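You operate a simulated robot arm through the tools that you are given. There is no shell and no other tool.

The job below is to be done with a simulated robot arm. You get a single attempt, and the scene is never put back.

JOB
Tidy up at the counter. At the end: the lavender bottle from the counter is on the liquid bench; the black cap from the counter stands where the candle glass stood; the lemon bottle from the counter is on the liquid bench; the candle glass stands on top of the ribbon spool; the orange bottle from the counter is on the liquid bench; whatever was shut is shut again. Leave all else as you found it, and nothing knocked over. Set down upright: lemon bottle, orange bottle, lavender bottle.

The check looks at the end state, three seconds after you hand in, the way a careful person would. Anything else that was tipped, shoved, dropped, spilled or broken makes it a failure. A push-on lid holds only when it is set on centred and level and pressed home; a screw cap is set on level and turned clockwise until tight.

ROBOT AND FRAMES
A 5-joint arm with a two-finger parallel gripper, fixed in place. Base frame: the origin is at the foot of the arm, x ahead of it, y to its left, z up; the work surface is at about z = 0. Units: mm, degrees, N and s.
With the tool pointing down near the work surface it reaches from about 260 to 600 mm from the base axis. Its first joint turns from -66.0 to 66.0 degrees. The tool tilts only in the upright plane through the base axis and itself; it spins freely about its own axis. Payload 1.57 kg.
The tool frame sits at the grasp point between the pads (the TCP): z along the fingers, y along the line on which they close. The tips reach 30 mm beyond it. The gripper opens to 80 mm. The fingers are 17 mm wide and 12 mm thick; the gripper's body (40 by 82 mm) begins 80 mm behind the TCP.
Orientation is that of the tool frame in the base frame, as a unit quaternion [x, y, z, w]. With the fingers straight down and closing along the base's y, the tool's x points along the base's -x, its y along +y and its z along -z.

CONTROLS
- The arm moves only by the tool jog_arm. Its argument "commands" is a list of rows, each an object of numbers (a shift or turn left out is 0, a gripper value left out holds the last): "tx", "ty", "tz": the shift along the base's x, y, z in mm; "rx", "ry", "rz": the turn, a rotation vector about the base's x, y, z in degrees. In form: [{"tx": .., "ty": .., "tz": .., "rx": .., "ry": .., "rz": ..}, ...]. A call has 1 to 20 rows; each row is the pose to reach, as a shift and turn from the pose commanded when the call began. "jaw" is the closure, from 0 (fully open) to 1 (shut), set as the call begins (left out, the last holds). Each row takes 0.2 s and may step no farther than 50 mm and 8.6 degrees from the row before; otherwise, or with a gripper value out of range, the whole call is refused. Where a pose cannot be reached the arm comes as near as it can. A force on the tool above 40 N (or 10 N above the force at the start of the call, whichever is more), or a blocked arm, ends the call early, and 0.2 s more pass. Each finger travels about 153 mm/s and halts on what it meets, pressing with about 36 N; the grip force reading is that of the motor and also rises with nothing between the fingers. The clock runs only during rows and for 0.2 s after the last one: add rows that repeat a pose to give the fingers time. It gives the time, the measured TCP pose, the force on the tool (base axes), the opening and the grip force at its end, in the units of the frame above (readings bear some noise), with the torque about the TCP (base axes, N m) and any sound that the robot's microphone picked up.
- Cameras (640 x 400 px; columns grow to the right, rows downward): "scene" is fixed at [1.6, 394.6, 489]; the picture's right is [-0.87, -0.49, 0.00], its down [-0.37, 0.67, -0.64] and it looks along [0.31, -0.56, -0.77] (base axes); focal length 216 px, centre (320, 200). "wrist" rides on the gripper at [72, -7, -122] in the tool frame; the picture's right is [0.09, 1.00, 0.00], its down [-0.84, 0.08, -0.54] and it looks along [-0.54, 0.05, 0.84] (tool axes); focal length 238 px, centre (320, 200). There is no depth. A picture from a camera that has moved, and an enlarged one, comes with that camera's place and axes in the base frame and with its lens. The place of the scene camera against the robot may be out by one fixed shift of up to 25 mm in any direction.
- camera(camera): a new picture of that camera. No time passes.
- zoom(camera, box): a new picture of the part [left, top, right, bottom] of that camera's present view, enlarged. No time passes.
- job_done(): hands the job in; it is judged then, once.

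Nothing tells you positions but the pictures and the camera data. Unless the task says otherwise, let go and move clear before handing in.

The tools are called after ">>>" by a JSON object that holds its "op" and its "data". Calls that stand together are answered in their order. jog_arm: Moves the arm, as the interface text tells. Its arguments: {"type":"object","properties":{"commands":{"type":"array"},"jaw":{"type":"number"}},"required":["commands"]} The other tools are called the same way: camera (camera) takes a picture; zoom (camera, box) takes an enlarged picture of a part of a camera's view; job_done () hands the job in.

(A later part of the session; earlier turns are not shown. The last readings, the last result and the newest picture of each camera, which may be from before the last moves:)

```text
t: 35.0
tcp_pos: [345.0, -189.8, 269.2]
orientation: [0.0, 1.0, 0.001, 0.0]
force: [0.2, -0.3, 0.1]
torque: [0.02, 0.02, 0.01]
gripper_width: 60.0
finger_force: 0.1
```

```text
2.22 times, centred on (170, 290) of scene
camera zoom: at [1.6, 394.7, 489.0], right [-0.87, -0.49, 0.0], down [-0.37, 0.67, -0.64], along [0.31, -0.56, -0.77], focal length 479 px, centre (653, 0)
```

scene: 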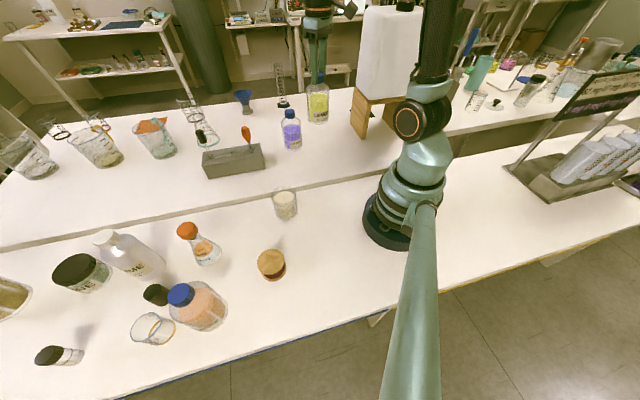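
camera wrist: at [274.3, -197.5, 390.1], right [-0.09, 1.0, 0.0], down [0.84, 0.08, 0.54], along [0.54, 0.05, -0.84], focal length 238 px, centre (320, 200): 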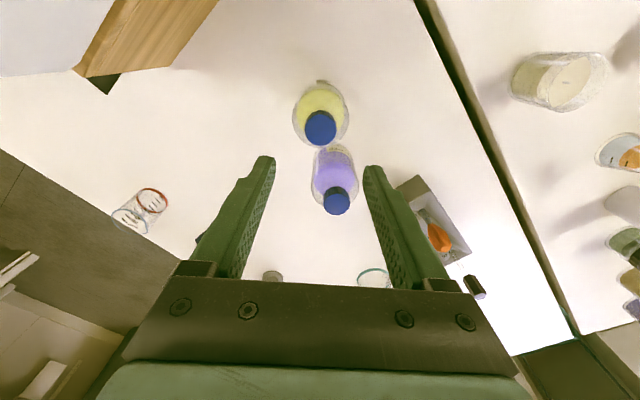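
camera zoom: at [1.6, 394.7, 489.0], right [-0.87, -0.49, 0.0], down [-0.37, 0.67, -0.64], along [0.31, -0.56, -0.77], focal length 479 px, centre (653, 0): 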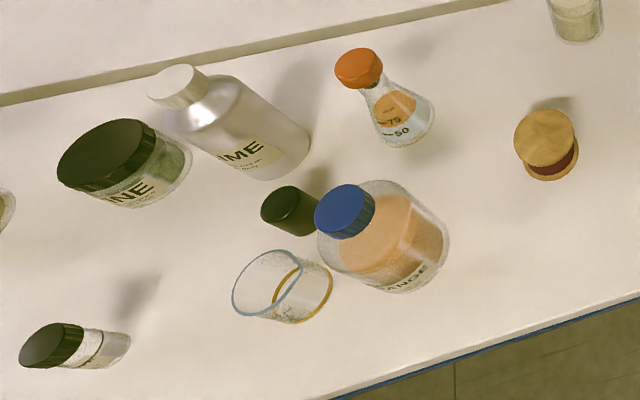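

Both bottles stand upright on the bench. Next I'll travel to the orange bottle near (268, 406) and hover there.

>>> {"op": "jog_arm", "data": {"commands": [{"tx": -5, "ty": 40}, {"tx": -10, "ty": 85}, {"tx": -10, "ty": 130}, {"tx": -10, "ty": 175}, {"tx": -10, "ty": 220}, {"tx": -15, "ty": 265}, {"tx": -20, "ty": 310}, {"tx": -28, "ty": 355}, {"tx": -36, "ty": 400}, {"tx": -44, "ty": 445}, {"tx": -54, "ty": 490}, {"tx": -65, "ty": 535}, {"tx": -75, "ty": 575}, {"tx": -77, "ty": 590}, {"tx": -77, "ty": 590}], "jaw": 0.1}}

>>> {"op": "camera", "data": {"camera": "wrist"}}

>>> {"op": "zoom", "data": {"camera": "scene", "box": [40, 180, 320, 380]}}

```text
t: 38.2
tcp_pos: [266.3, 398.3, 268.4]
orientation: [-0.001, 1.0, 0.0, 0.0]
force: [-0.2, 0.0, -0.5]
torque: [-0.01, -0.01, 0.01]
gripper_width: 72.1
finger_force: 0.0
```

```text
taken
camera wrist: at [196.2, 392.9, 389.8], right [-0.09, 1.0, 0.0], down [0.84, 0.08, 0.54], along [0.54, 0.05, -0.84], focal length 238 px, centre (320, 200)
```

wrist: 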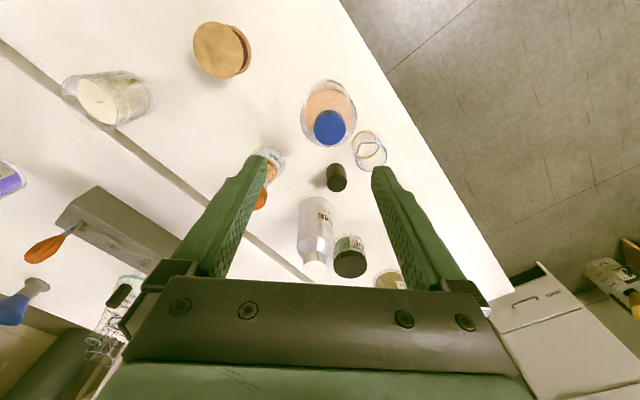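

```text
2.00 times, centred on (180, 280) of scene
camera zoom: at [1.6, 394.7, 489.0], right [-0.87, -0.49, 0.0], down [-0.37, 0.67, -0.64], along [0.31, -0.56, -0.77], focal length 431 px, centre (600, 40)
```

zoom: 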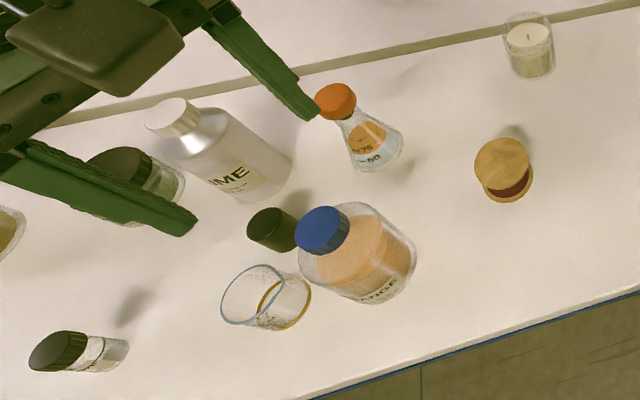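

The orange cap is near (266, 409). I'll zoom to measure it, and also note the black cap's place.

>>> {"op": "zoom", "data": {"camera": "wrist", "box": [280, 65, 410, 205]}}

>>> {"op": "jog_arm", "data": {"commands": [{"tx": 0, "ty": 10, "tz": -25}, {"tx": 0, "ty": 10, "tz": -55}, {"tx": 0, "ty": 10, "tz": -78}, {"tx": 0, "ty": 10, "tz": -78}], "jaw": 0.25}}

>>> {"op": "camera", "data": {"camera": "wrist"}}

>>> {"op": "zoom", "data": {"camera": "scene", "box": [80, 200, 260, 350]}}

```text
2.86 times, centred on (345, 135) of wrist
camera zoom: at [196.2, 392.9, 389.8], right [-0.09, 1.0, 0.0], down [0.84, 0.08, 0.54], along [0.54, 0.05, -0.84], focal length 681 px, centre (249, 386)
```

zoom: 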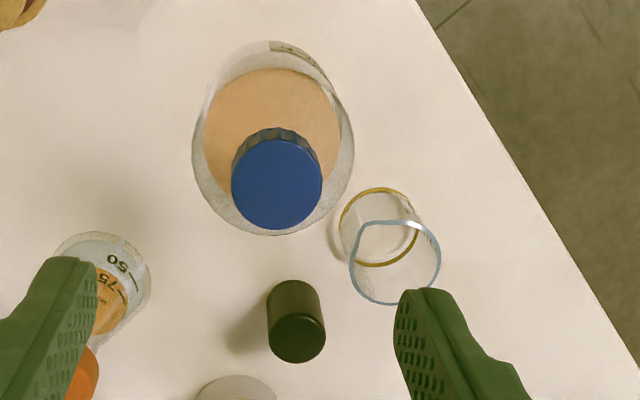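

```text
t: 39.2
tcp_pos: [266.3, 408.3, 190.2]
orientation: [-0.001, 1.0, 0.0, 0.0]
force: [-0.3, -0.2, -0.1]
torque: [0.02, 0.01, 0.03]
gripper_width: 59.8
finger_force: 0.0
```

```text
taken
camera wrist: at [196.5, 402.4, 311.2], right [-0.09, 1.0, 0.0], down [0.84, 0.08, 0.54], along [0.54, 0.05, -0.84], focal length 238 px, centre (320, 200)
```

wrist: 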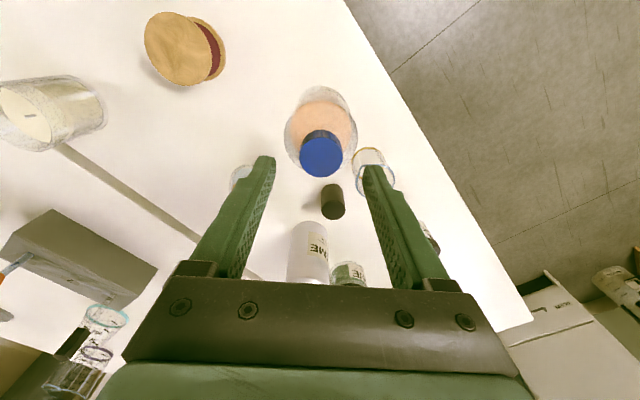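

```text
2.67 times, centred on (170, 275) of scene
camera zoom: at [1.6, 394.7, 489.0], right [-0.87, -0.49, 0.0], down [-0.37, 0.67, -0.64], along [0.31, -0.56, -0.77], focal length 575 px, centre (720, 0)
```

zoom: 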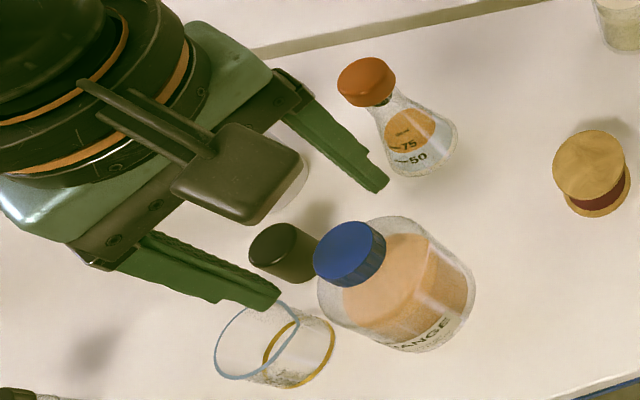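

The cap is well aligned. I'll descend to grip height and check.

>>> {"op": "jog_arm", "data": {"commands": [{"tx": 1, "tz": -12}, {"tx": 1, "tz": -24}, {"tx": 1, "tz": -34}, {"tx": 1, "tz": -41}, {"tx": 1, "tz": -41}]}}

>>> {"op": "camera", "data": {"camera": "wrist"}}

>>> {"op": "zoom", "data": {"camera": "scene", "box": [80, 200, 260, 350]}}

```text
t: 40.4
tcp_pos: [269.7, 410.0, 149.9]
orientation: [0.0, 1.0, 0.0, 0.0]
force: [0.7, 0.8, -0.4]
torque: [0.01, 0.03, 0.05]
gripper_width: 60.0
finger_force: 0.0
```

```text
taken
camera wrist: at [198.5, 402.7, 271.2], right [-0.09, 1.0, 0.0], down [0.84, 0.08, 0.54], along [0.54, 0.05, -0.84], focal length 238 px, centre (320, 200)
```

wrist: 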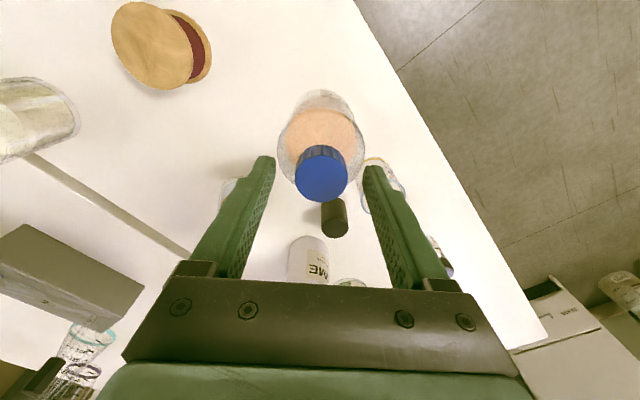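

```text
2.67 times, centred on (170, 275) of scene
camera zoom: at [1.6, 394.6, 489.0], right [-0.87, -0.49, 0.0], down [-0.37, 0.67, -0.64], along [0.31, -0.56, -0.77], focal length 575 px, centre (720, 0)
```

zoom: 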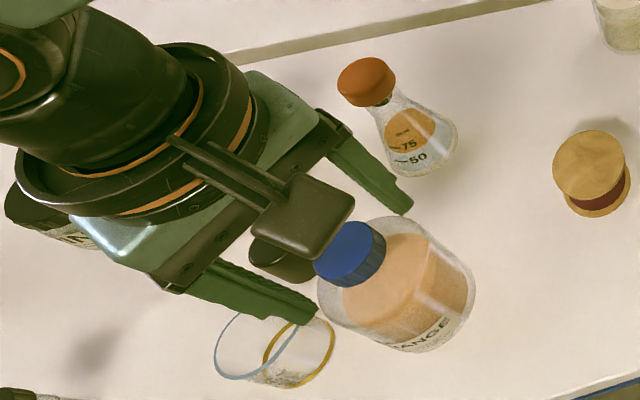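

Aligned. Now I'll close on the orange cap and lift slightly.

>>> {"op": "jog_arm", "data": {"commands": [{"tx": -1}, {"tx": -1}, {"tx": -1}, {"tx": -1}], "jaw": 1}}

>>> {"op": "jog_arm", "data": {"commands": [{"tz": 4}, {"tz": 10}, {"tz": 20}, {"tz": 30}, {"tz": 30}]}}

>>> {"op": "camera", "data": {"camera": "wrist"}}

>>> {"op": "zoom", "data": {"camera": "scene", "box": [80, 200, 260, 350]}}

```text
t: 41.4
tcp_pos: [269.0, 408.0, 149.6]
orientation: [0.001, 1.0, -0.001, 0.0]
force: [1.3, 0.7, 0.6]
torque: [0.17, -0.14, -0.02]
gripper_width: 33.1
finger_force: 35.7
```

```text
t: 42.6
tcp_pos: [267.8, 409.4, 180.9]
orientation: [0.0, 1.0, 0.0, 0.0]
force: [-0.2, 0.2, -3.5]
torque: [0.01, 0.01, 0.03]
gripper_width: 33.4
finger_force: 35.8
```

```text
taken
camera wrist: at [197.4, 402.6, 301.9], right [-0.09, 1.0, 0.0], down [0.84, 0.08, 0.54], along [0.54, 0.05, -0.84], focal length 238 px, centre (320, 200)
```

wrist: 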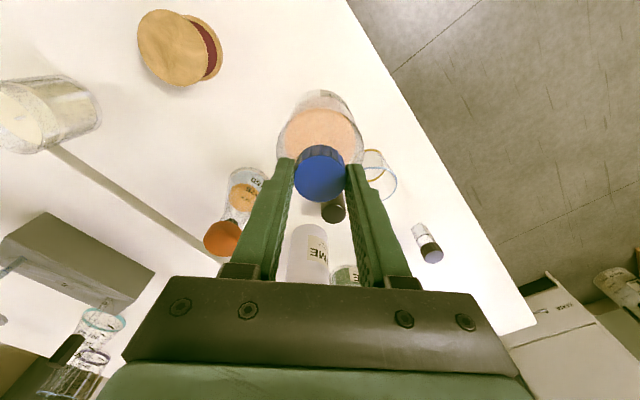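

```text
2.67 times, centred on (170, 275) of scene
camera zoom: at [1.6, 394.7, 488.9], right [-0.87, -0.49, 0.0], down [-0.37, 0.67, -0.64], along [0.31, -0.56, -0.77], focal length 575 px, centre (720, 0)
```

zoom: 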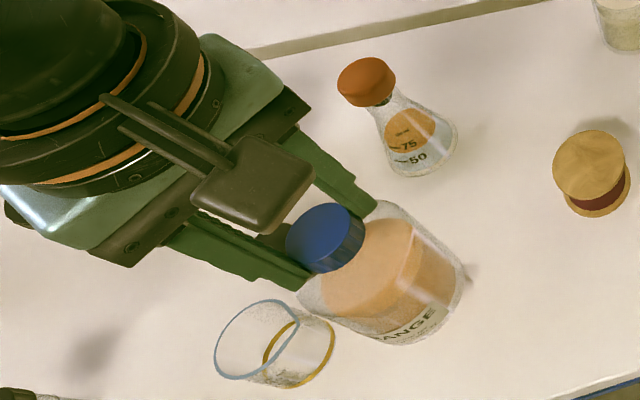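

The orange bottle hangs free. I'll carry it over to the bench at about (355, −70).

>>> {"op": "jog_arm", "data": {"commands": [{"tz": 26}, {"tz": 54}, {"tz": 82}, {"tx": 5, "ty": -22, "tz": 91}, {"tx": 11, "ty": -50, "tz": 91}, {"tx": 17, "ty": -80, "tz": 91}, {"tx": 23, "ty": -110, "tz": 91}, {"tx": 29, "ty": -140, "tz": 91}, {"tx": 35, "ty": -170, "tz": 91}, {"tx": 41, "ty": -200, "tz": 91}, {"tx": 47, "ty": -230, "tz": 91}, {"tx": 53, "ty": -260, "tz": 91}, {"tx": 58, "ty": -290, "tz": 91}, {"tx": 63, "ty": -320, "tz": 91}, {"tx": 68, "ty": -350, "tz": 91}, {"tx": 73, "ty": -380, "tz": 91}, {"tx": 78, "ty": -410, "tz": 91}, {"tx": 82, "ty": -438, "tz": 91}, {"tx": 85, "ty": -460, "tz": 91}, {"tx": 87, "ty": -473, "tz": 91}]}}

>>> {"op": "jog_arm", "data": {"commands": [{"ty": -5}, {"ty": -7}, {"ty": -7}]}}

>>> {"op": "camera", "data": {"camera": "wrist"}}

>>> {"op": "camera", "data": {"camera": "scene"}}

```text
t: 46.8
tcp_pos: [355.4, -63.7, 269.5]
orientation: [-0.001, 1.0, -0.001, 0.0]
force: [-0.1, -0.2, -4.7]
torque: [-0.03, 0.01, 0.01]
gripper_width: 33.4
finger_force: 35.8
```

```text
t: 47.6
tcp_pos: [355.2, -70.5, 271.1]
orientation: [0.0, 1.0, 0.0, 0.0]
force: [0.4, 0.3, -4.1]
torque: [0.0, 0.0, -0.01]
gripper_width: 33.2
finger_force: 36.0
```

```text
taken
camera wrist: at [284.0, -77.8, 391.3], right [-0.09, 1.0, 0.0], down [0.84, 0.08, 0.54], along [0.54, 0.05, -0.84], focal length 238 px, centre (320, 200)
```

wrist: 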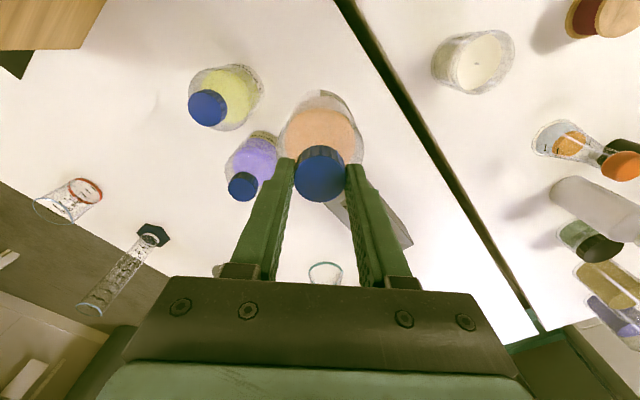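

```text
taken
```

scene: 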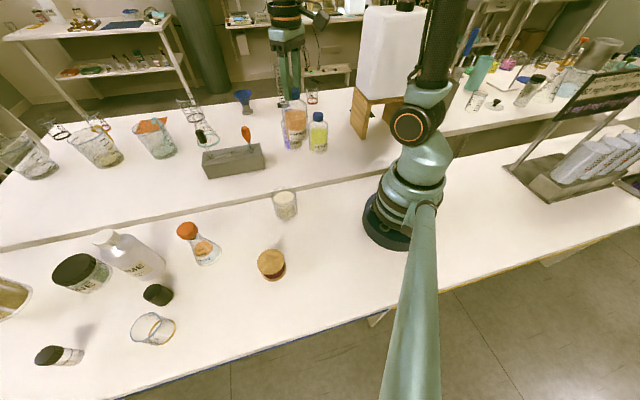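

Clear of the lavender, lemon and rack. Lowering the orange bottle.

>>> {"op": "jog_arm", "data": {"commands": [{"tz": -25}, {"tz": -50}, {"tz": -75}, {"tz": -95}, {"tz": -108}, {"tz": -115}, {"tz": -118}, {"tz": -118}]}}

>>> {"op": "camera", "data": {"camera": "wrist"}}

```text
t: 49.4
tcp_pos: [356.4, -70.8, 153.2]
orientation: [0.0, 1.0, 0.0, 0.0]
force: [-0.1, -0.2, -2.4]
torque: [-0.03, -0.01, 0.02]
gripper_width: 33.1
finger_force: 35.6
```

```text
taken
camera wrist: at [285.5, -77.5, 273.4], right [-0.09, 1.0, 0.0], down [0.84, 0.08, 0.54], along [0.54, 0.05, -0.84], focal length 238 px, centre (320, 200)
```

wrist: 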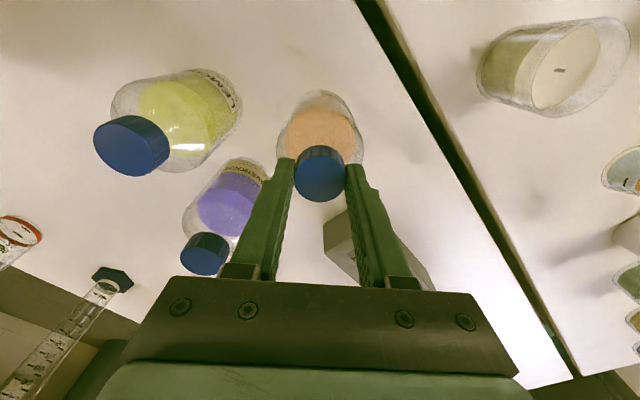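

>>> {"op": "jog_arm", "data": {"commands": [{"tz": -1}, {"tz": -2}, {"tz": -2}]}}

>>> {"op": "jog_arm", "data": {"commands": [{"tz": -0.5}, {"tz": -1}, {"tz": -1}]}}

```text
t: 50.2
tcp_pos: [356.8, -71.4, 150.5]
orientation: [0.0, 1.0, 0.001, 0.001]
force: [1.1, -0.2, 0.6]
torque: [0.0, 0.01, 0.05]
gripper_width: 33.2
finger_force: 36.5
```

```text
t: 51.0
tcp_pos: [355.7, -70.6, 151.5]
orientation: [0.0, 1.0, 0.0, 0.001]
force: [1.9, -0.9, 5.3]
torque: [-0.03, -0.05, -0.01]
gripper_width: 33.0
finger_force: 36.2
```

In firm contact now. Releasing the orange bottle and rising.

>>> {"op": "jog_arm", "data": {"commands": [{"tz": 0.5}, {"tz": 0.5}, {"tz": 0.5}], "jaw": 0.25}}

>>> {"op": "jog_arm", "data": {"commands": [{"tz": 15}, {"tz": 45}, {"tz": 85}, {"tz": 120}, {"tz": 120}]}}

>>> {"op": "camera", "data": {"camera": "wrist"}}

>>> {"op": "zoom", "data": {"camera": "scene", "box": [200, 40, 390, 190]}}

```text
t: 51.8
tcp_pos: [356.1, -70.1, 152.0]
orientation: [-0.001, 1.0, 0.0, 0.0]
force: [0.4, -0.1, -0.5]
torque: [0.01, 0.01, -0.01]
gripper_width: 59.9
finger_force: 0.2
```

```text
t: 53.0
tcp_pos: [354.9, -70.6, 272.6]
orientation: [-0.001, 1.0, 0.0, 0.001]
force: [-1.0, -0.7, -0.5]
torque: [-0.02, 0.01, 0.0]
gripper_width: 60.2
finger_force: 0.0
```

```text
taken
camera wrist: at [284.1, -77.9, 392.9], right [-0.09, 1.0, 0.0], down [0.84, 0.08, 0.54], along [0.54, 0.05, -0.84], focal length 238 px, centre (320, 200)
```

wrist: 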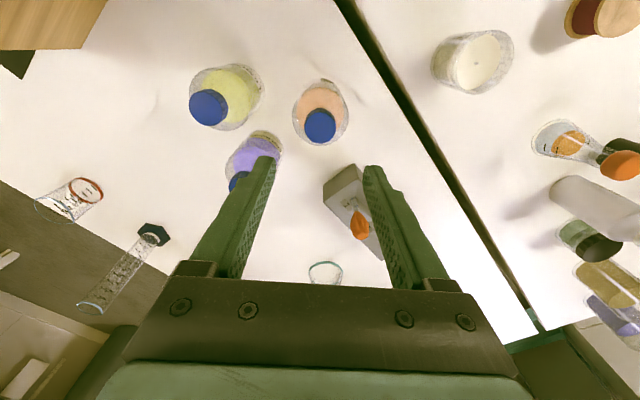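

```text
2.67 times, centred on (295, 115) of scene
camera zoom: at [1.6, 394.6, 489.0], right [-0.87, -0.49, 0.0], down [-0.37, 0.67, -0.64], along [0.31, -0.56, -0.77], focal length 575 px, centre (387, 427)
```

zoom: 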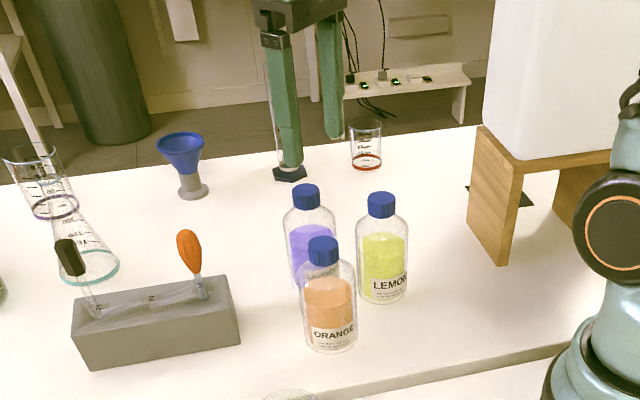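

All three bottles stand upright on the liquid bench. Next is the candle glass, and I'll hover above it near (282, 112).

>>> {"op": "jog_arm", "data": {"commands": [{"tx": -14, "ty": 36}, {"tx": -28, "ty": 72}, {"tx": -42, "ty": 108, "tz": -10}, {"tx": -56, "ty": 146, "tz": -30}, {"tx": -73, "ty": 182, "tz": -60}, {"tx": -73, "ty": 182, "tz": -60}], "jaw": 0}}

>>> {"op": "camera", "data": {"camera": "wrist"}}

>>> {"op": "zoom", "data": {"camera": "scene", "box": [220, 140, 360, 300]}}

```text
t: 54.4
tcp_pos: [281.1, 113.5, 211.1]
orientation: [0.0, 1.0, 0.0, 0.0]
force: [0.3, -0.8, 0.2]
torque: [0.02, -0.01, 0.0]
gripper_width: 79.9
finger_force: 0.1
```

```text
taken
camera wrist: at [210.5, 106.7, 330.9], right [-0.09, 1.0, 0.0], down [0.84, 0.08, 0.54], along [0.54, 0.05, -0.84], focal length 238 px, centre (320, 200)
```

wrist: 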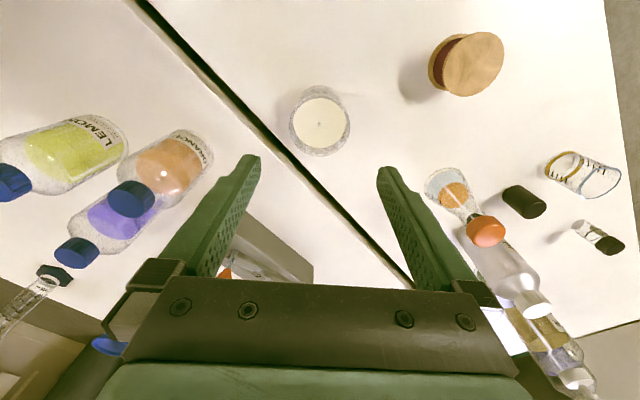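

```text
2.50 times, centred on (290, 220) of scene
camera zoom: at [1.6, 394.7, 489.0], right [-0.87, -0.49, 0.0], down [-0.37, 0.67, -0.64], along [0.31, -0.56, -0.77], focal length 539 px, centre (395, 150)
```

zoom: 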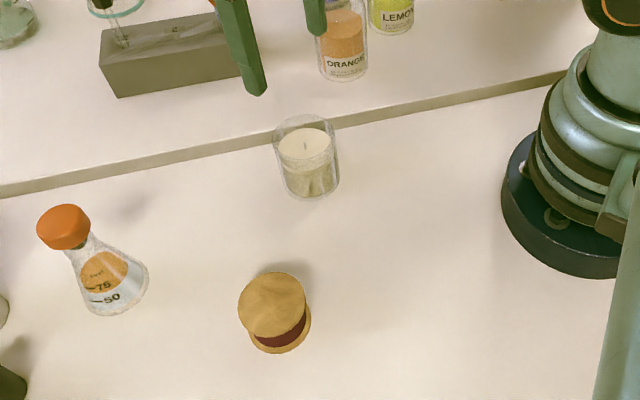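

>>> {"op": "zoom", "data": {"camera": "wrist", "box": [270, 70, 370, 170]}}

>>> {"op": "zoom", "data": {"camera": "scene", "box": [255, 170, 315, 230]}}

>>> {"op": "zoom", "data": {"camera": "wrist", "box": [400, 10, 530, 120]}}

>>> {"op": "zoom", "data": {"camera": "scene", "box": [245, 235, 305, 295]}}

```text
4.00 times, centred on (320, 120) of wrist
camera zoom: at [210.5, 106.7, 330.9], right [-0.09, 1.0, 0.0], down [0.84, 0.08, 0.54], along [0.54, 0.05, -0.84], focal length 953 px, centre (320, 520)
```

zoom: 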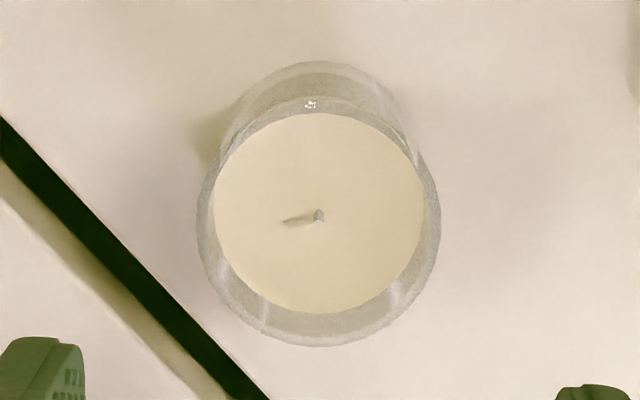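

```text
6.67 times, centred on (285, 200) of scene
camera zoom: at [1.6, 394.7, 489.0], right [-0.87, -0.49, 0.0], down [-0.37, 0.67, -0.64], along [0.31, -0.56, -0.77], focal length 1437 px, centre (553, 200)
```

zoom: 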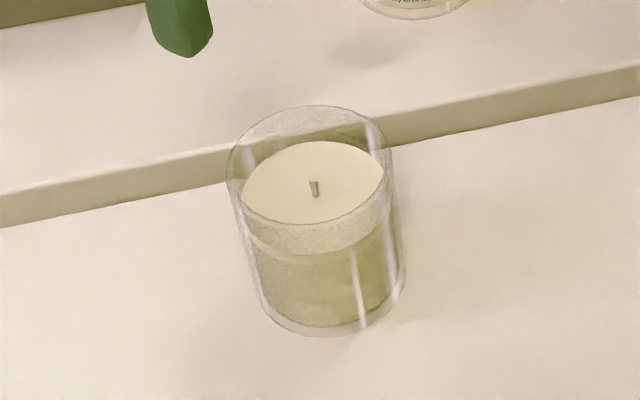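

```text
3.64 times, centred on (465, 65) of wrist
camera zoom: at [210.5, 106.7, 330.9], right [-0.09, 1.0, 0.0], down [0.84, 0.08, 0.54], along [0.54, 0.05, -0.84], focal length 867 px, centre (-207, 691)
```

zoom: 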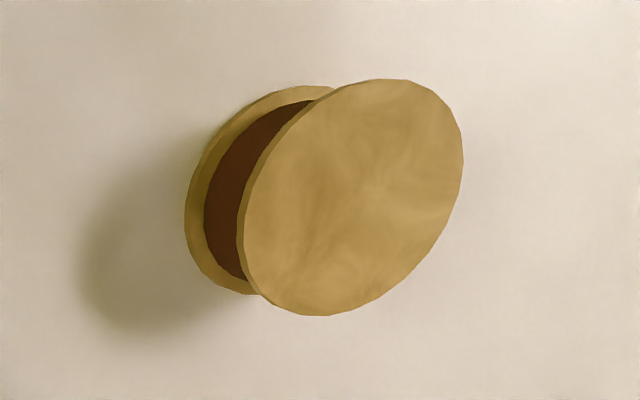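

```text
6.67 times, centred on (275, 265) of scene
camera zoom: at [1.6, 394.7, 489.0], right [-0.87, -0.49, 0.0], down [-0.37, 0.67, -0.64], along [0.31, -0.56, -0.77], focal length 1437 px, centre (620, -233)
```

zoom: 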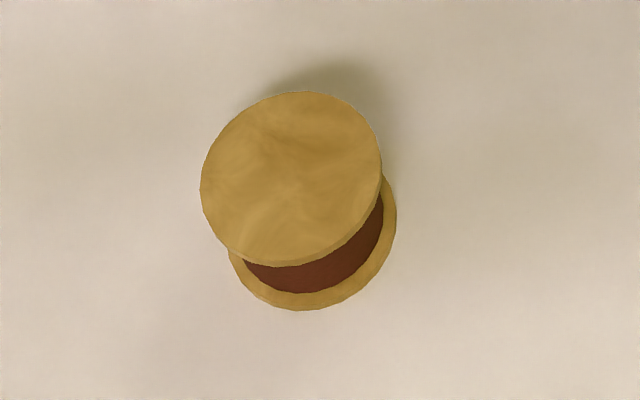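

The candle glass measures about 65 mm wide and 78 mm tall, centred near (282, 113). Before picking it up I'll hover over the spool, around (212, 268), to locate its centre and height.

>>> {"op": "jog_arm", "data": {"commands": [{"tx": -12, "ty": 40}, {"tx": -30, "ty": 80}, {"tx": -48, "ty": 120}, {"tx": -69, "ty": 154}, {"tx": -69, "ty": 154}]}}

>>> {"op": "camera", "data": {"camera": "wrist"}}

>>> {"op": "zoom", "data": {"camera": "wrist", "box": [260, 60, 380, 160]}}

>>> {"op": "zoom", "data": {"camera": "scene", "box": [200, 180, 320, 300]}}

```text
t: 55.6
tcp_pos: [212.2, 266.5, 211.1]
orientation: [0.0, 1.0, 0.0, 0.0]
force: [0.2, 0.7, -0.2]
torque: [0.0, 0.01, -0.01]
gripper_width: 80.0
finger_force: 0.1
```

```text
taken
camera wrist: at [141.7, 259.4, 331.6], right [-0.09, 1.0, 0.0], down [0.84, 0.08, 0.54], along [0.54, 0.05, -0.84], focal length 238 px, centre (320, 200)
```

wrist: 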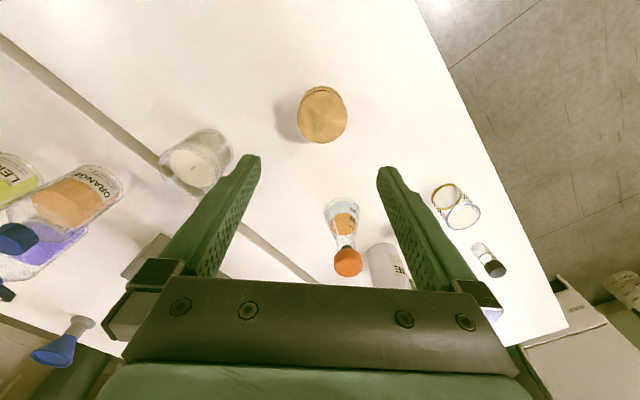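

```text
4.00 times, centred on (320, 110) of wrist
camera zoom: at [141.7, 259.4, 331.6], right [-0.09, 1.0, 0.0], down [0.84, 0.08, 0.54], along [0.54, 0.05, -0.84], focal length 953 px, centre (320, 560)
```

zoom: 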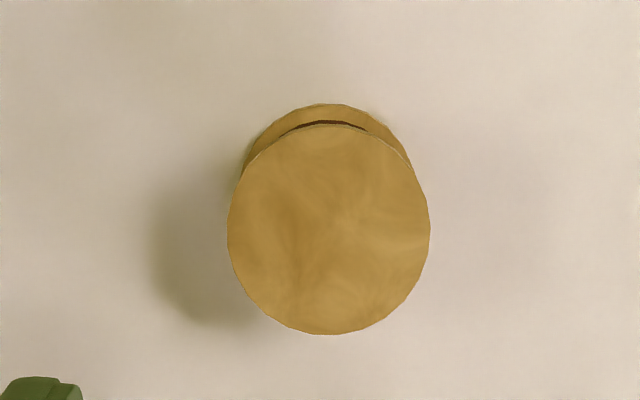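

```text
3.33 times, centred on (260, 240) of scene
camera zoom: at [1.6, 394.7, 489.0], right [-0.87, -0.49, 0.0], down [-0.37, 0.67, -0.64], along [0.31, -0.56, -0.77], focal length 719 px, centre (520, 67)
```

zoom: 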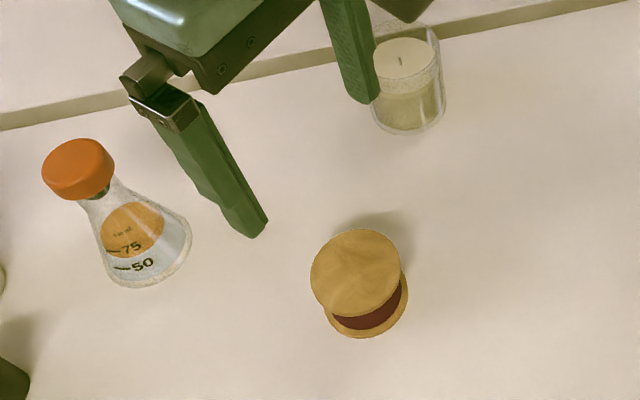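

The spool's centre is near (211.5, 268) with its top at about z 46, 60 mm across. I'll go back over the candle and descend partway to verify alignment.

>>> {"op": "jog_arm", "data": {"commands": [{"tx": 20, "ty": -35}, {"tx": 40, "ty": -75}, {"tx": 55, "ty": -115}, {"tx": 69, "ty": -154}, {"tx": 69, "ty": -154, "tz": -40}, {"tx": 69, "ty": -154, "tz": -80}, {"tx": 69, "ty": -154, "tz": -90}, {"tx": 69, "ty": -154, "tz": -90}]}}

>>> {"op": "camera", "data": {"camera": "wrist"}}

>>> {"op": "zoom", "data": {"camera": "scene", "box": [220, 120, 340, 240]}}

```text
t: 57.4
tcp_pos: [281.3, 112.5, 117.9]
orientation: [0.0, 1.0, 0.0, 0.0]
force: [-0.1, 0.2, -0.5]
torque: [0.04, -0.02, 0.02]
gripper_width: 80.0
finger_force: 0.1
```

```text
taken
camera wrist: at [210.8, 105.8, 240.0], right [-0.09, 1.0, 0.0], down [0.84, 0.08, 0.54], along [0.54, 0.05, -0.84], focal length 238 px, centre (320, 200)
```

wrist: 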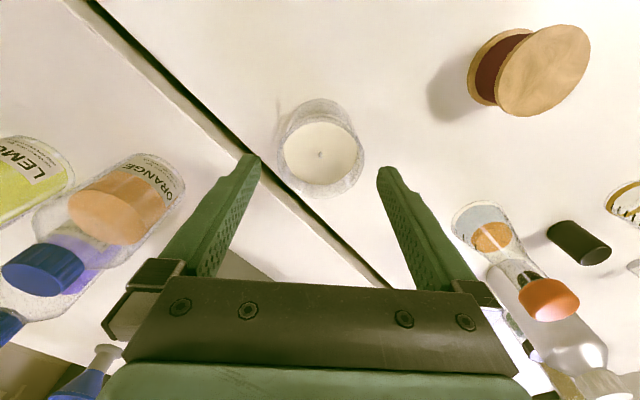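

```text
3.33 times, centred on (280, 180) of scene
camera zoom: at [1.6, 394.6, 489.0], right [-0.87, -0.49, 0.0], down [-0.37, 0.67, -0.64], along [0.31, -0.56, -0.77], focal length 719 px, centre (453, 267)
```

zoom: 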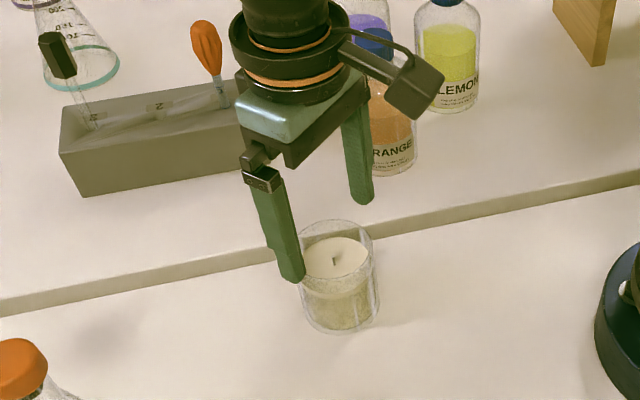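

The candle glass is centred between the fingers. I'll descend around it to z≈50 and close.

>>> {"op": "jog_arm", "data": {"commands": [{"tz": -12}, {"tz": -24}, {"tz": -36}, {"tz": -48}, {"tz": -60}, {"tz": -69}, {"tz": -69}]}}

>>> {"op": "camera", "data": {"camera": "wrist"}}

>>> {"op": "zoom", "data": {"camera": "scene", "box": [220, 140, 340, 260]}}

```text
t: 59.0
tcp_pos: [283.1, 110.9, 51.0]
orientation: [0.0, 1.0, 0.0, -0.001]
force: [-0.2, -0.3, -1.1]
torque: [0.02, 0.04, -0.01]
gripper_width: 80.0
finger_force: 0.1
```

```text
taken
camera wrist: at [211.6, 105.2, 172.0], right [-0.09, 1.0, 0.0], down [0.84, 0.08, 0.54], along [0.54, 0.05, -0.84], focal length 238 px, centre (320, 200)
```

wrist: 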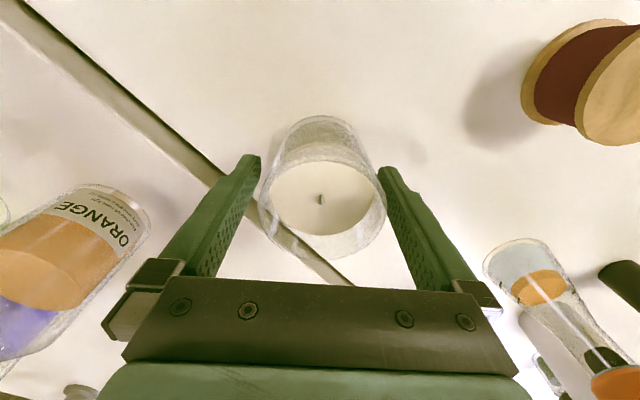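

```text
3.33 times, centred on (280, 200) of scene
camera zoom: at [1.6, 394.6, 489.0], right [-0.87, -0.49, 0.0], down [-0.37, 0.67, -0.64], along [0.31, -0.56, -0.77], focal length 719 px, centre (453, 200)
```

zoom: 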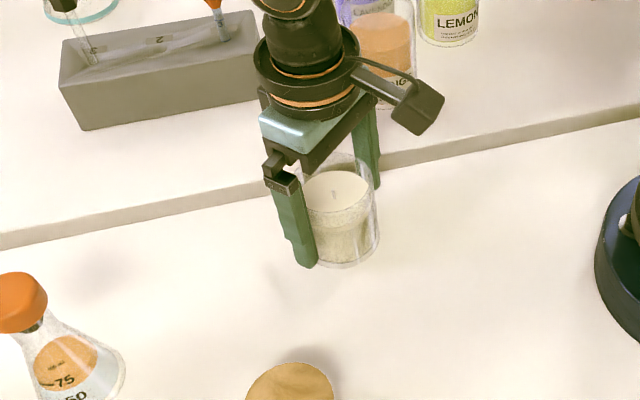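

I'll shift slightly (−1.5 mm in x) to centre, then close on the glass.

>>> {"op": "jog_arm", "data": {"commands": [{"tx": -1.5}, {"tx": -1.5}]}}

>>> {"op": "jog_arm", "data": {"commands": [{"tz": 0}, {"tz": 0}, {"tz": 0}, {"tz": 0}], "jaw": 1}}

>>> {"op": "camera", "data": {"camera": "wrist"}}

```text
t: 59.6
tcp_pos: [279.8, 111.3, 51.9]
orientation: [0.0, 1.0, 0.0, 0.001]
force: [-0.4, -0.2, 1.0]
torque: [-0.03, 0.02, 0.0]
gripper_width: 79.9
finger_force: 0.0
```

```text
t: 60.6
tcp_pos: [280.5, 111.0, 51.3]
orientation: [0.0, 1.0, -0.001, 0.0]
force: [0.5, -0.7, 0.0]
torque: [-0.1, -0.04, 0.04]
gripper_width: 65.3
finger_force: 36.0
```

```text
taken
camera wrist: at [209.9, 104.8, 172.3], right [-0.09, 1.0, 0.0], down [0.84, 0.08, 0.54], along [0.54, 0.05, -0.84], focal length 238 px, centre (320, 200)
```

wrist: 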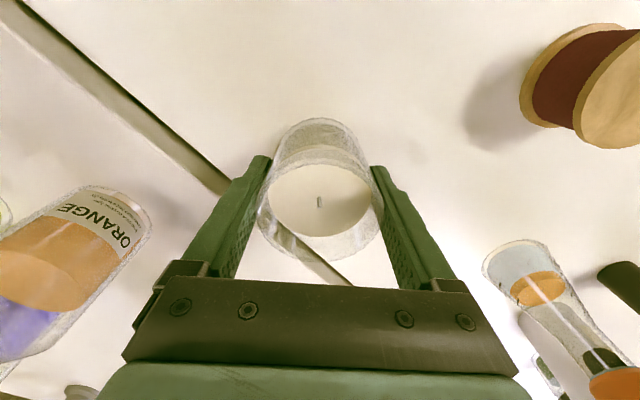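

The glass is gripped at 65 mm. Lifting slowly.

>>> {"op": "jog_arm", "data": {"commands": [{"tz": 4}, {"tz": 12}, {"tz": 25}, {"tz": 45}, {"tz": 70}, {"tz": 85}, {"tz": 85}]}}

>>> {"op": "camera", "data": {"camera": "wrist"}}

>>> {"op": "zoom", "data": {"camera": "scene", "box": [200, 120, 340, 260]}}

```text
t: 62.2
tcp_pos: [281.2, 112.5, 137.4]
orientation: [0.0, 1.0, -0.001, 0.0]
force: [-0.4, 1.1, -3.0]
torque: [0.0, 0.01, 0.0]
gripper_width: 65.3
finger_force: 35.4
```

```text
taken
camera wrist: at [211.1, 104.6, 258.4], right [-0.09, 1.0, 0.0], down [0.84, 0.08, 0.54], along [0.54, 0.05, -0.84], focal length 238 px, centre (320, 200)
```

wrist: 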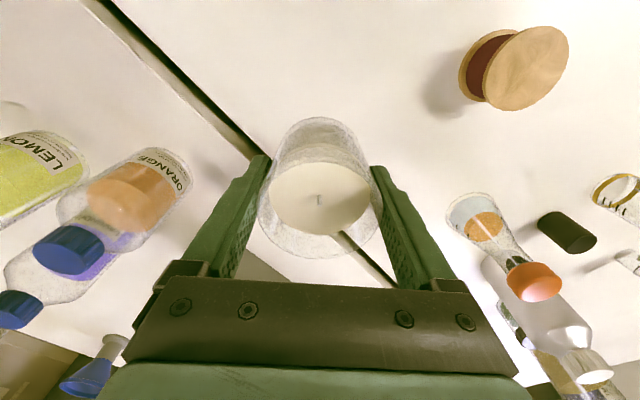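

```text
2.86 times, centred on (270, 190) of scene
camera zoom: at [1.6, 394.7, 489.0], right [-0.87, -0.49, 0.0], down [-0.37, 0.67, -0.64], along [0.31, -0.56, -0.77], focal length 616 px, centre (463, 229)
```

zoom: 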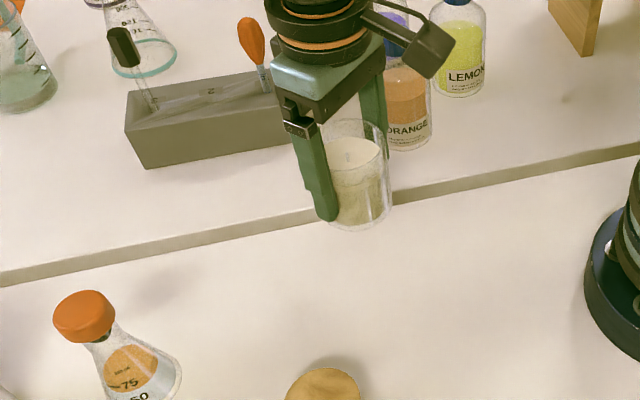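

The glass is held level. I'll carry it over the spool at about (211.5, 267.5), staying high.

>>> {"op": "jog_arm", "data": {"commands": [{"tx": -8, "ty": 20}, {"tx": -20, "ty": 48}, {"tx": -32, "ty": 78}, {"tx": -46, "ty": 108}, {"tx": -58, "ty": 135}, {"tx": -66, "ty": 151}, {"tx": -68, "ty": 156}, {"tx": -68, "ty": 156}]}}

>>> {"op": "camera", "data": {"camera": "wrist"}}

>>> {"op": "zoom", "data": {"camera": "scene", "box": [210, 190, 330, 310]}}

```text
t: 64.0
tcp_pos: [213.2, 267.3, 136.9]
orientation: [0.0, 1.0, 0.001, 0.001]
force: [0.6, -0.3, -2.4]
torque: [0.0, 0.01, 0.0]
gripper_width: 65.2
finger_force: 36.0
```

```text
taken
camera wrist: at [142.0, 261.2, 257.8], right [-0.09, 1.0, 0.0], down [0.84, 0.08, 0.54], along [0.54, 0.05, -0.84], focal length 238 px, centre (320, 200)
```

wrist: 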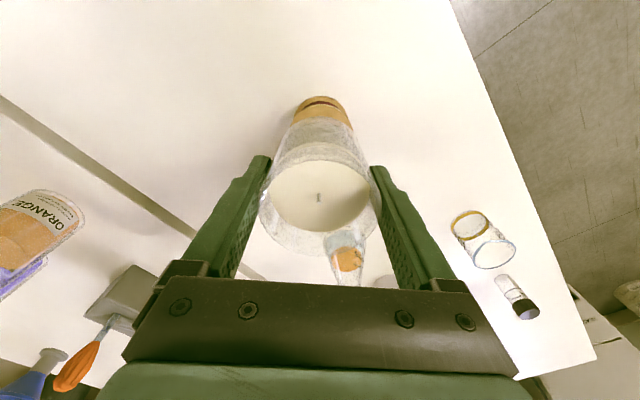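

```text
3.33 times, centred on (270, 250) of scene
camera zoom: at [1.6, 394.7, 488.9], right [-0.87, -0.49, 0.0], down [-0.37, 0.67, -0.64], along [0.31, -0.56, -0.77], focal length 719 px, centre (487, 33)
```

zoom: 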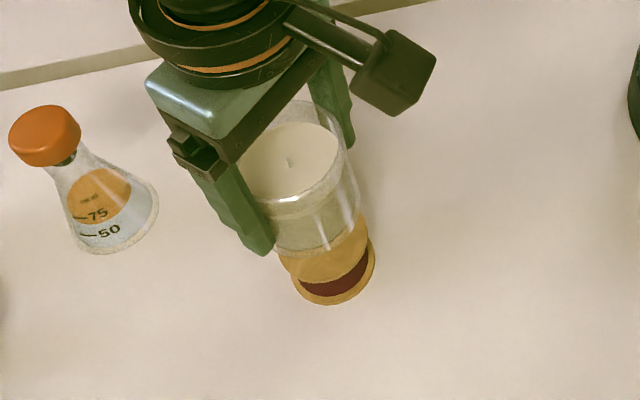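

>>> {"op": "zoom", "data": {"camera": "wrist", "box": [260, 80, 380, 180]}}

>>> {"op": "zoom", "data": {"camera": "scene", "box": [245, 210, 295, 290]}}

```text
4.00 times, centred on (320, 130) of wrist
camera zoom: at [142.0, 261.2, 257.8], right [-0.09, 1.0, 0.0], down [0.84, 0.08, 0.54], along [0.54, 0.05, -0.84], focal length 953 px, centre (320, 480)
```

zoom: 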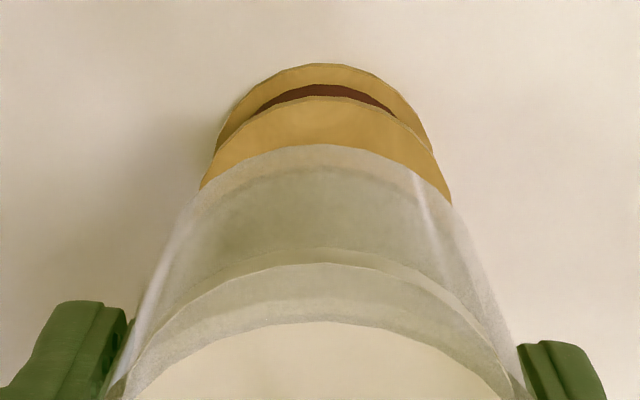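

```text
5.00 times, centred on (270, 250) of scene
camera zoom: at [1.6, 394.7, 488.9], right [-0.87, -0.49, 0.0], down [-0.37, 0.67, -0.64], along [0.31, -0.56, -0.77], focal length 1078 px, centre (570, -50)
```

zoom: 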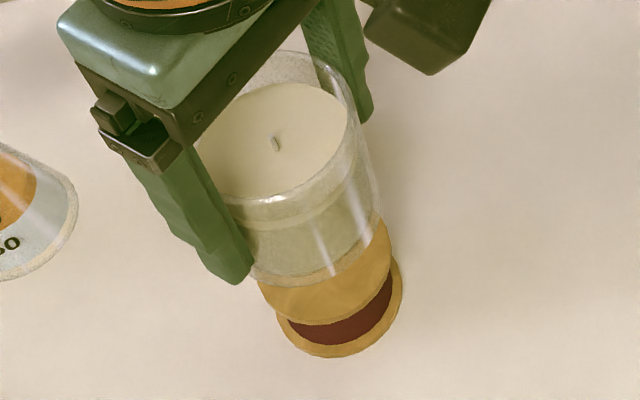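

Candle and spool line up within about a millimetre or two. Lowering to just above contact.

>>> {"op": "jog_arm", "data": {"commands": [{"tz": -10}, {"tz": -20}, {"tz": -28}, {"tz": -33}, {"tz": -33}]}}

>>> {"op": "zoom", "data": {"camera": "scene", "box": [245, 210, 295, 290]}}

>>> {"op": "zoom", "data": {"camera": "wrist", "box": [260, 80, 380, 180]}}

```text
t: 65.2
tcp_pos: [214.0, 267.6, 103.5]
orientation: [0.001, 1.0, 0.0, 0.0]
force: [1.0, -0.5, -0.6]
torque: [-0.08, -0.03, 0.04]
gripper_width: 65.4
finger_force: 36.0
```

```text
5.00 times, centred on (270, 250) of scene
camera zoom: at [1.6, 394.6, 489.0], right [-0.87, -0.49, 0.0], down [-0.37, 0.67, -0.64], along [0.31, -0.56, -0.77], focal length 1078 px, centre (570, -50)
```

zoom: 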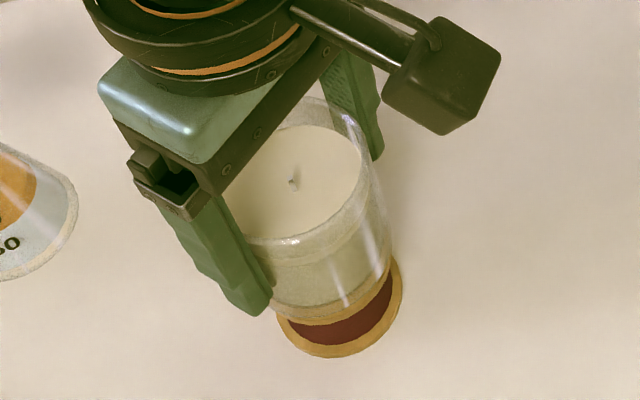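

```text
4.00 times, centred on (320, 130) of wrist
camera zoom: at [142.3, 260.4, 224.4], right [-0.09, 1.0, 0.0], down [0.84, 0.08, 0.54], along [0.54, 0.05, -0.84], focal length 953 px, centre (320, 480)
```

zoom: 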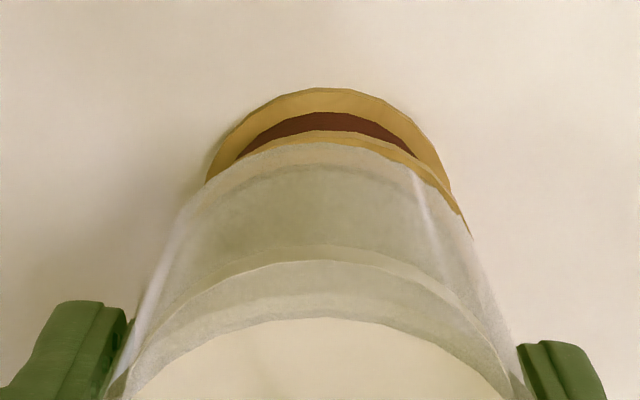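

Force suggests contact may be starting. I'll take a still reading before going further.

>>> {"op": "jog_arm", "data": {"commands": [{"tz": 0}, {"tz": 0}]}}

>>> {"op": "jog_arm", "data": {"commands": [{"tz": -0.5}, {"tz": -0.5}]}}

```text
t: 65.8
tcp_pos: [212.5, 267.7, 102.8]
orientation: [0.0, 1.0, 0.001, 0.0]
force: [-0.8, -0.3, 0.3]
torque: [0.04, -0.03, 0.04]
gripper_width: 65.1
finger_force: 35.4
```

```text
t: 66.4
tcp_pos: [212.0, 267.1, 102.8]
orientation: [0.0, 1.0, 0.0, -0.001]
force: [0.9, -1.1, 1.8]
torque: [-0.14, -0.04, 0.01]
gripper_width: 65.3
finger_force: 36.1
```

The glass is resting on the spool, whose top is at about z 51.5. Opening the fingers gently.

>>> {"op": "jog_arm", "data": {"commands": [{"tz": 0}, {"tz": 0}, {"tz": 0}], "jaw": 0.05}}

>>> {"op": "camera", "data": {"camera": "wrist"}}

>>> {"op": "zoom", "data": {"camera": "scene", "box": [245, 210, 295, 290]}}

```text
t: 67.2
tcp_pos: [213.2, 267.7, 102.6]
orientation: [0.0, 1.0, -0.001, 0.0]
force: [-0.5, 1.1, 0.8]
torque: [0.01, 0.02, -0.02]
gripper_width: 75.9
finger_force: 0.1
```

```text
taken
camera wrist: at [142.3, 260.7, 224.1], right [-0.09, 1.0, 0.0], down [0.84, 0.08, 0.54], along [0.54, 0.05, -0.84], focal length 238 px, centre (320, 200)
```

wrist: 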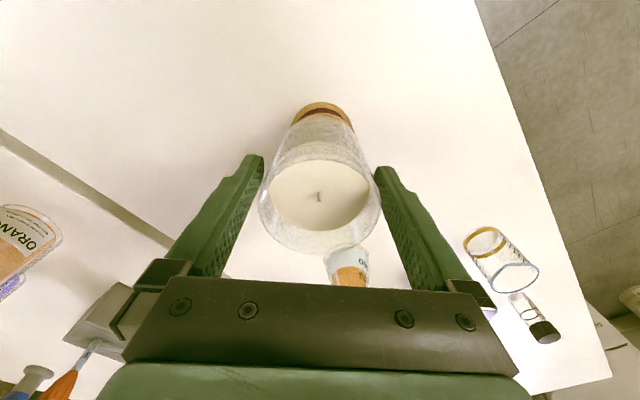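

```text
5.00 times, centred on (270, 250) of scene
camera zoom: at [1.6, 394.6, 489.0], right [-0.87, -0.49, 0.0], down [-0.37, 0.67, -0.64], along [0.31, -0.56, -0.77], focal length 1078 px, centre (570, -50)
```

zoom: 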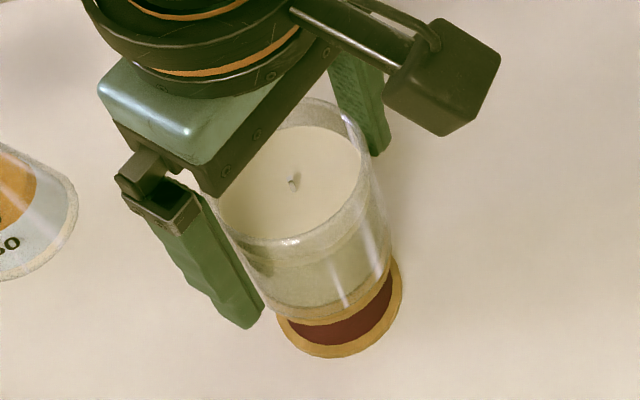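

The candle glass stays put on the spool. I'll open fully and rise straight up.

>>> {"op": "jog_arm", "data": {"commands": [{"tz": 0}, {"tz": 8}, {"tz": 20}, {"tz": 40}, {"tz": 65}, {"tz": 95}, {"tz": 125}, {"tz": 125}], "jaw": 0}}

>>> {"op": "camera", "data": {"camera": "wrist"}}

>>> {"op": "zoom", "data": {"camera": "scene", "box": [220, 200, 320, 300]}}

```text
t: 69.0
tcp_pos: [214.2, 267.3, 229.2]
orientation: [0.0, 1.0, 0.0, 0.0]
force: [-0.8, 0.2, 0.1]
torque: [-0.01, -0.02, -0.01]
gripper_width: 79.6
finger_force: 0.0
```

```text
taken
camera wrist: at [141.9, 260.9, 350.0], right [-0.09, 1.0, 0.0], down [0.84, 0.08, 0.54], along [0.54, 0.05, -0.84], focal length 238 px, centre (320, 200)
```

wrist: 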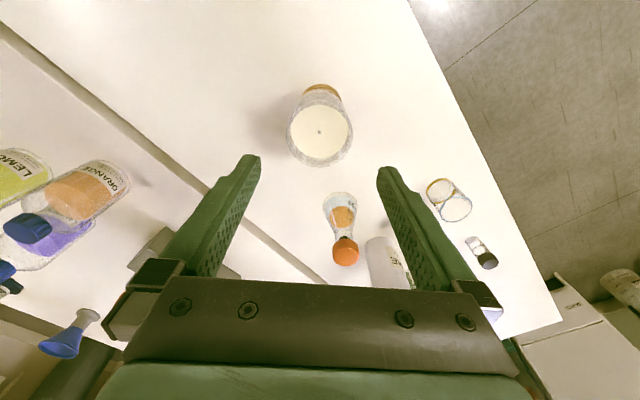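

```text
4.00 times, centred on (270, 250) of scene
camera zoom: at [1.6, 394.6, 489.0], right [-0.87, -0.49, 0.0], down [-0.37, 0.67, -0.64], along [0.31, -0.56, -0.77], focal length 862 px, centre (520, 0)
```

zoom: 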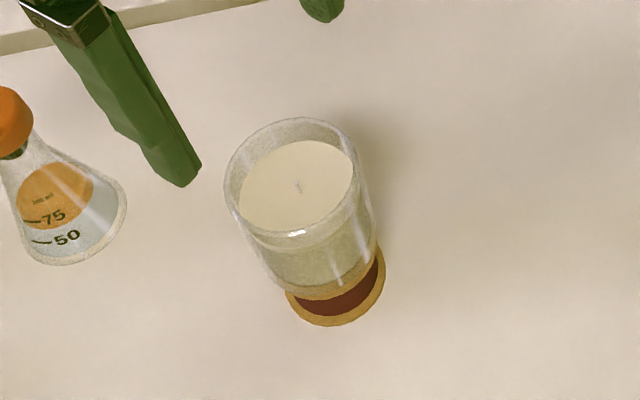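

The candle glass sits centred on the spool. Next is the black cap near (383, 437), and I'll hover above it with the fingers partly closed.

>>> {"op": "jog_arm", "data": {"commands": [{"tx": 25, "ty": 25}, {"tx": 55, "ty": 55}, {"tx": 85, "ty": 85}, {"tx": 115, "ty": 115}, {"tx": 145, "ty": 145}, {"tx": 165, "ty": 165}, {"tx": 171, "ty": 170, "tz": -20}, {"tx": 171, "ty": 170, "tz": -30}, {"tx": 171, "ty": 170, "tz": -30}], "jaw": 0.35}}

>>> {"op": "camera", "data": {"camera": "wrist"}}

>>> {"op": "camera", "data": {"camera": "scene"}}

```text
t: 71.0
tcp_pos: [383.9, 439.7, 200.3]
orientation: [0.001, 1.0, 0.0, 0.0]
force: [0.0, -0.7, -0.2]
torque: [0.01, -0.01, -0.02]
gripper_width: 51.8
finger_force: 0.1
```

```text
taken
camera wrist: at [313.4, 431.4, 320.2], right [-0.09, 1.0, 0.0], down [0.84, 0.08, 0.54], along [0.54, 0.05, -0.84], focal length 238 px, centre (320, 200)
```

wrist: 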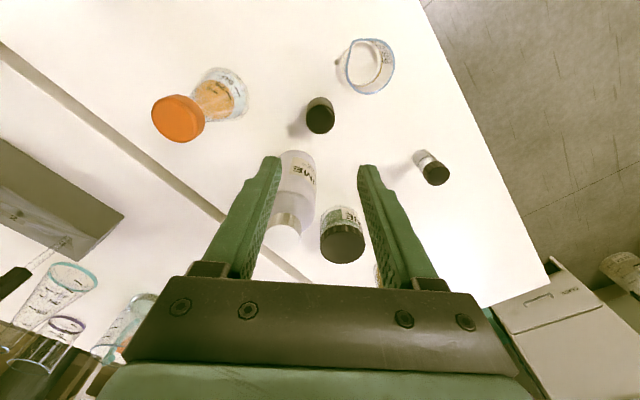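

```text
taken
```

scene: 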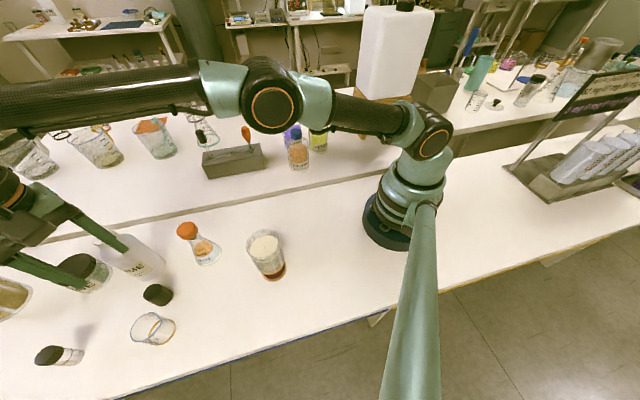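

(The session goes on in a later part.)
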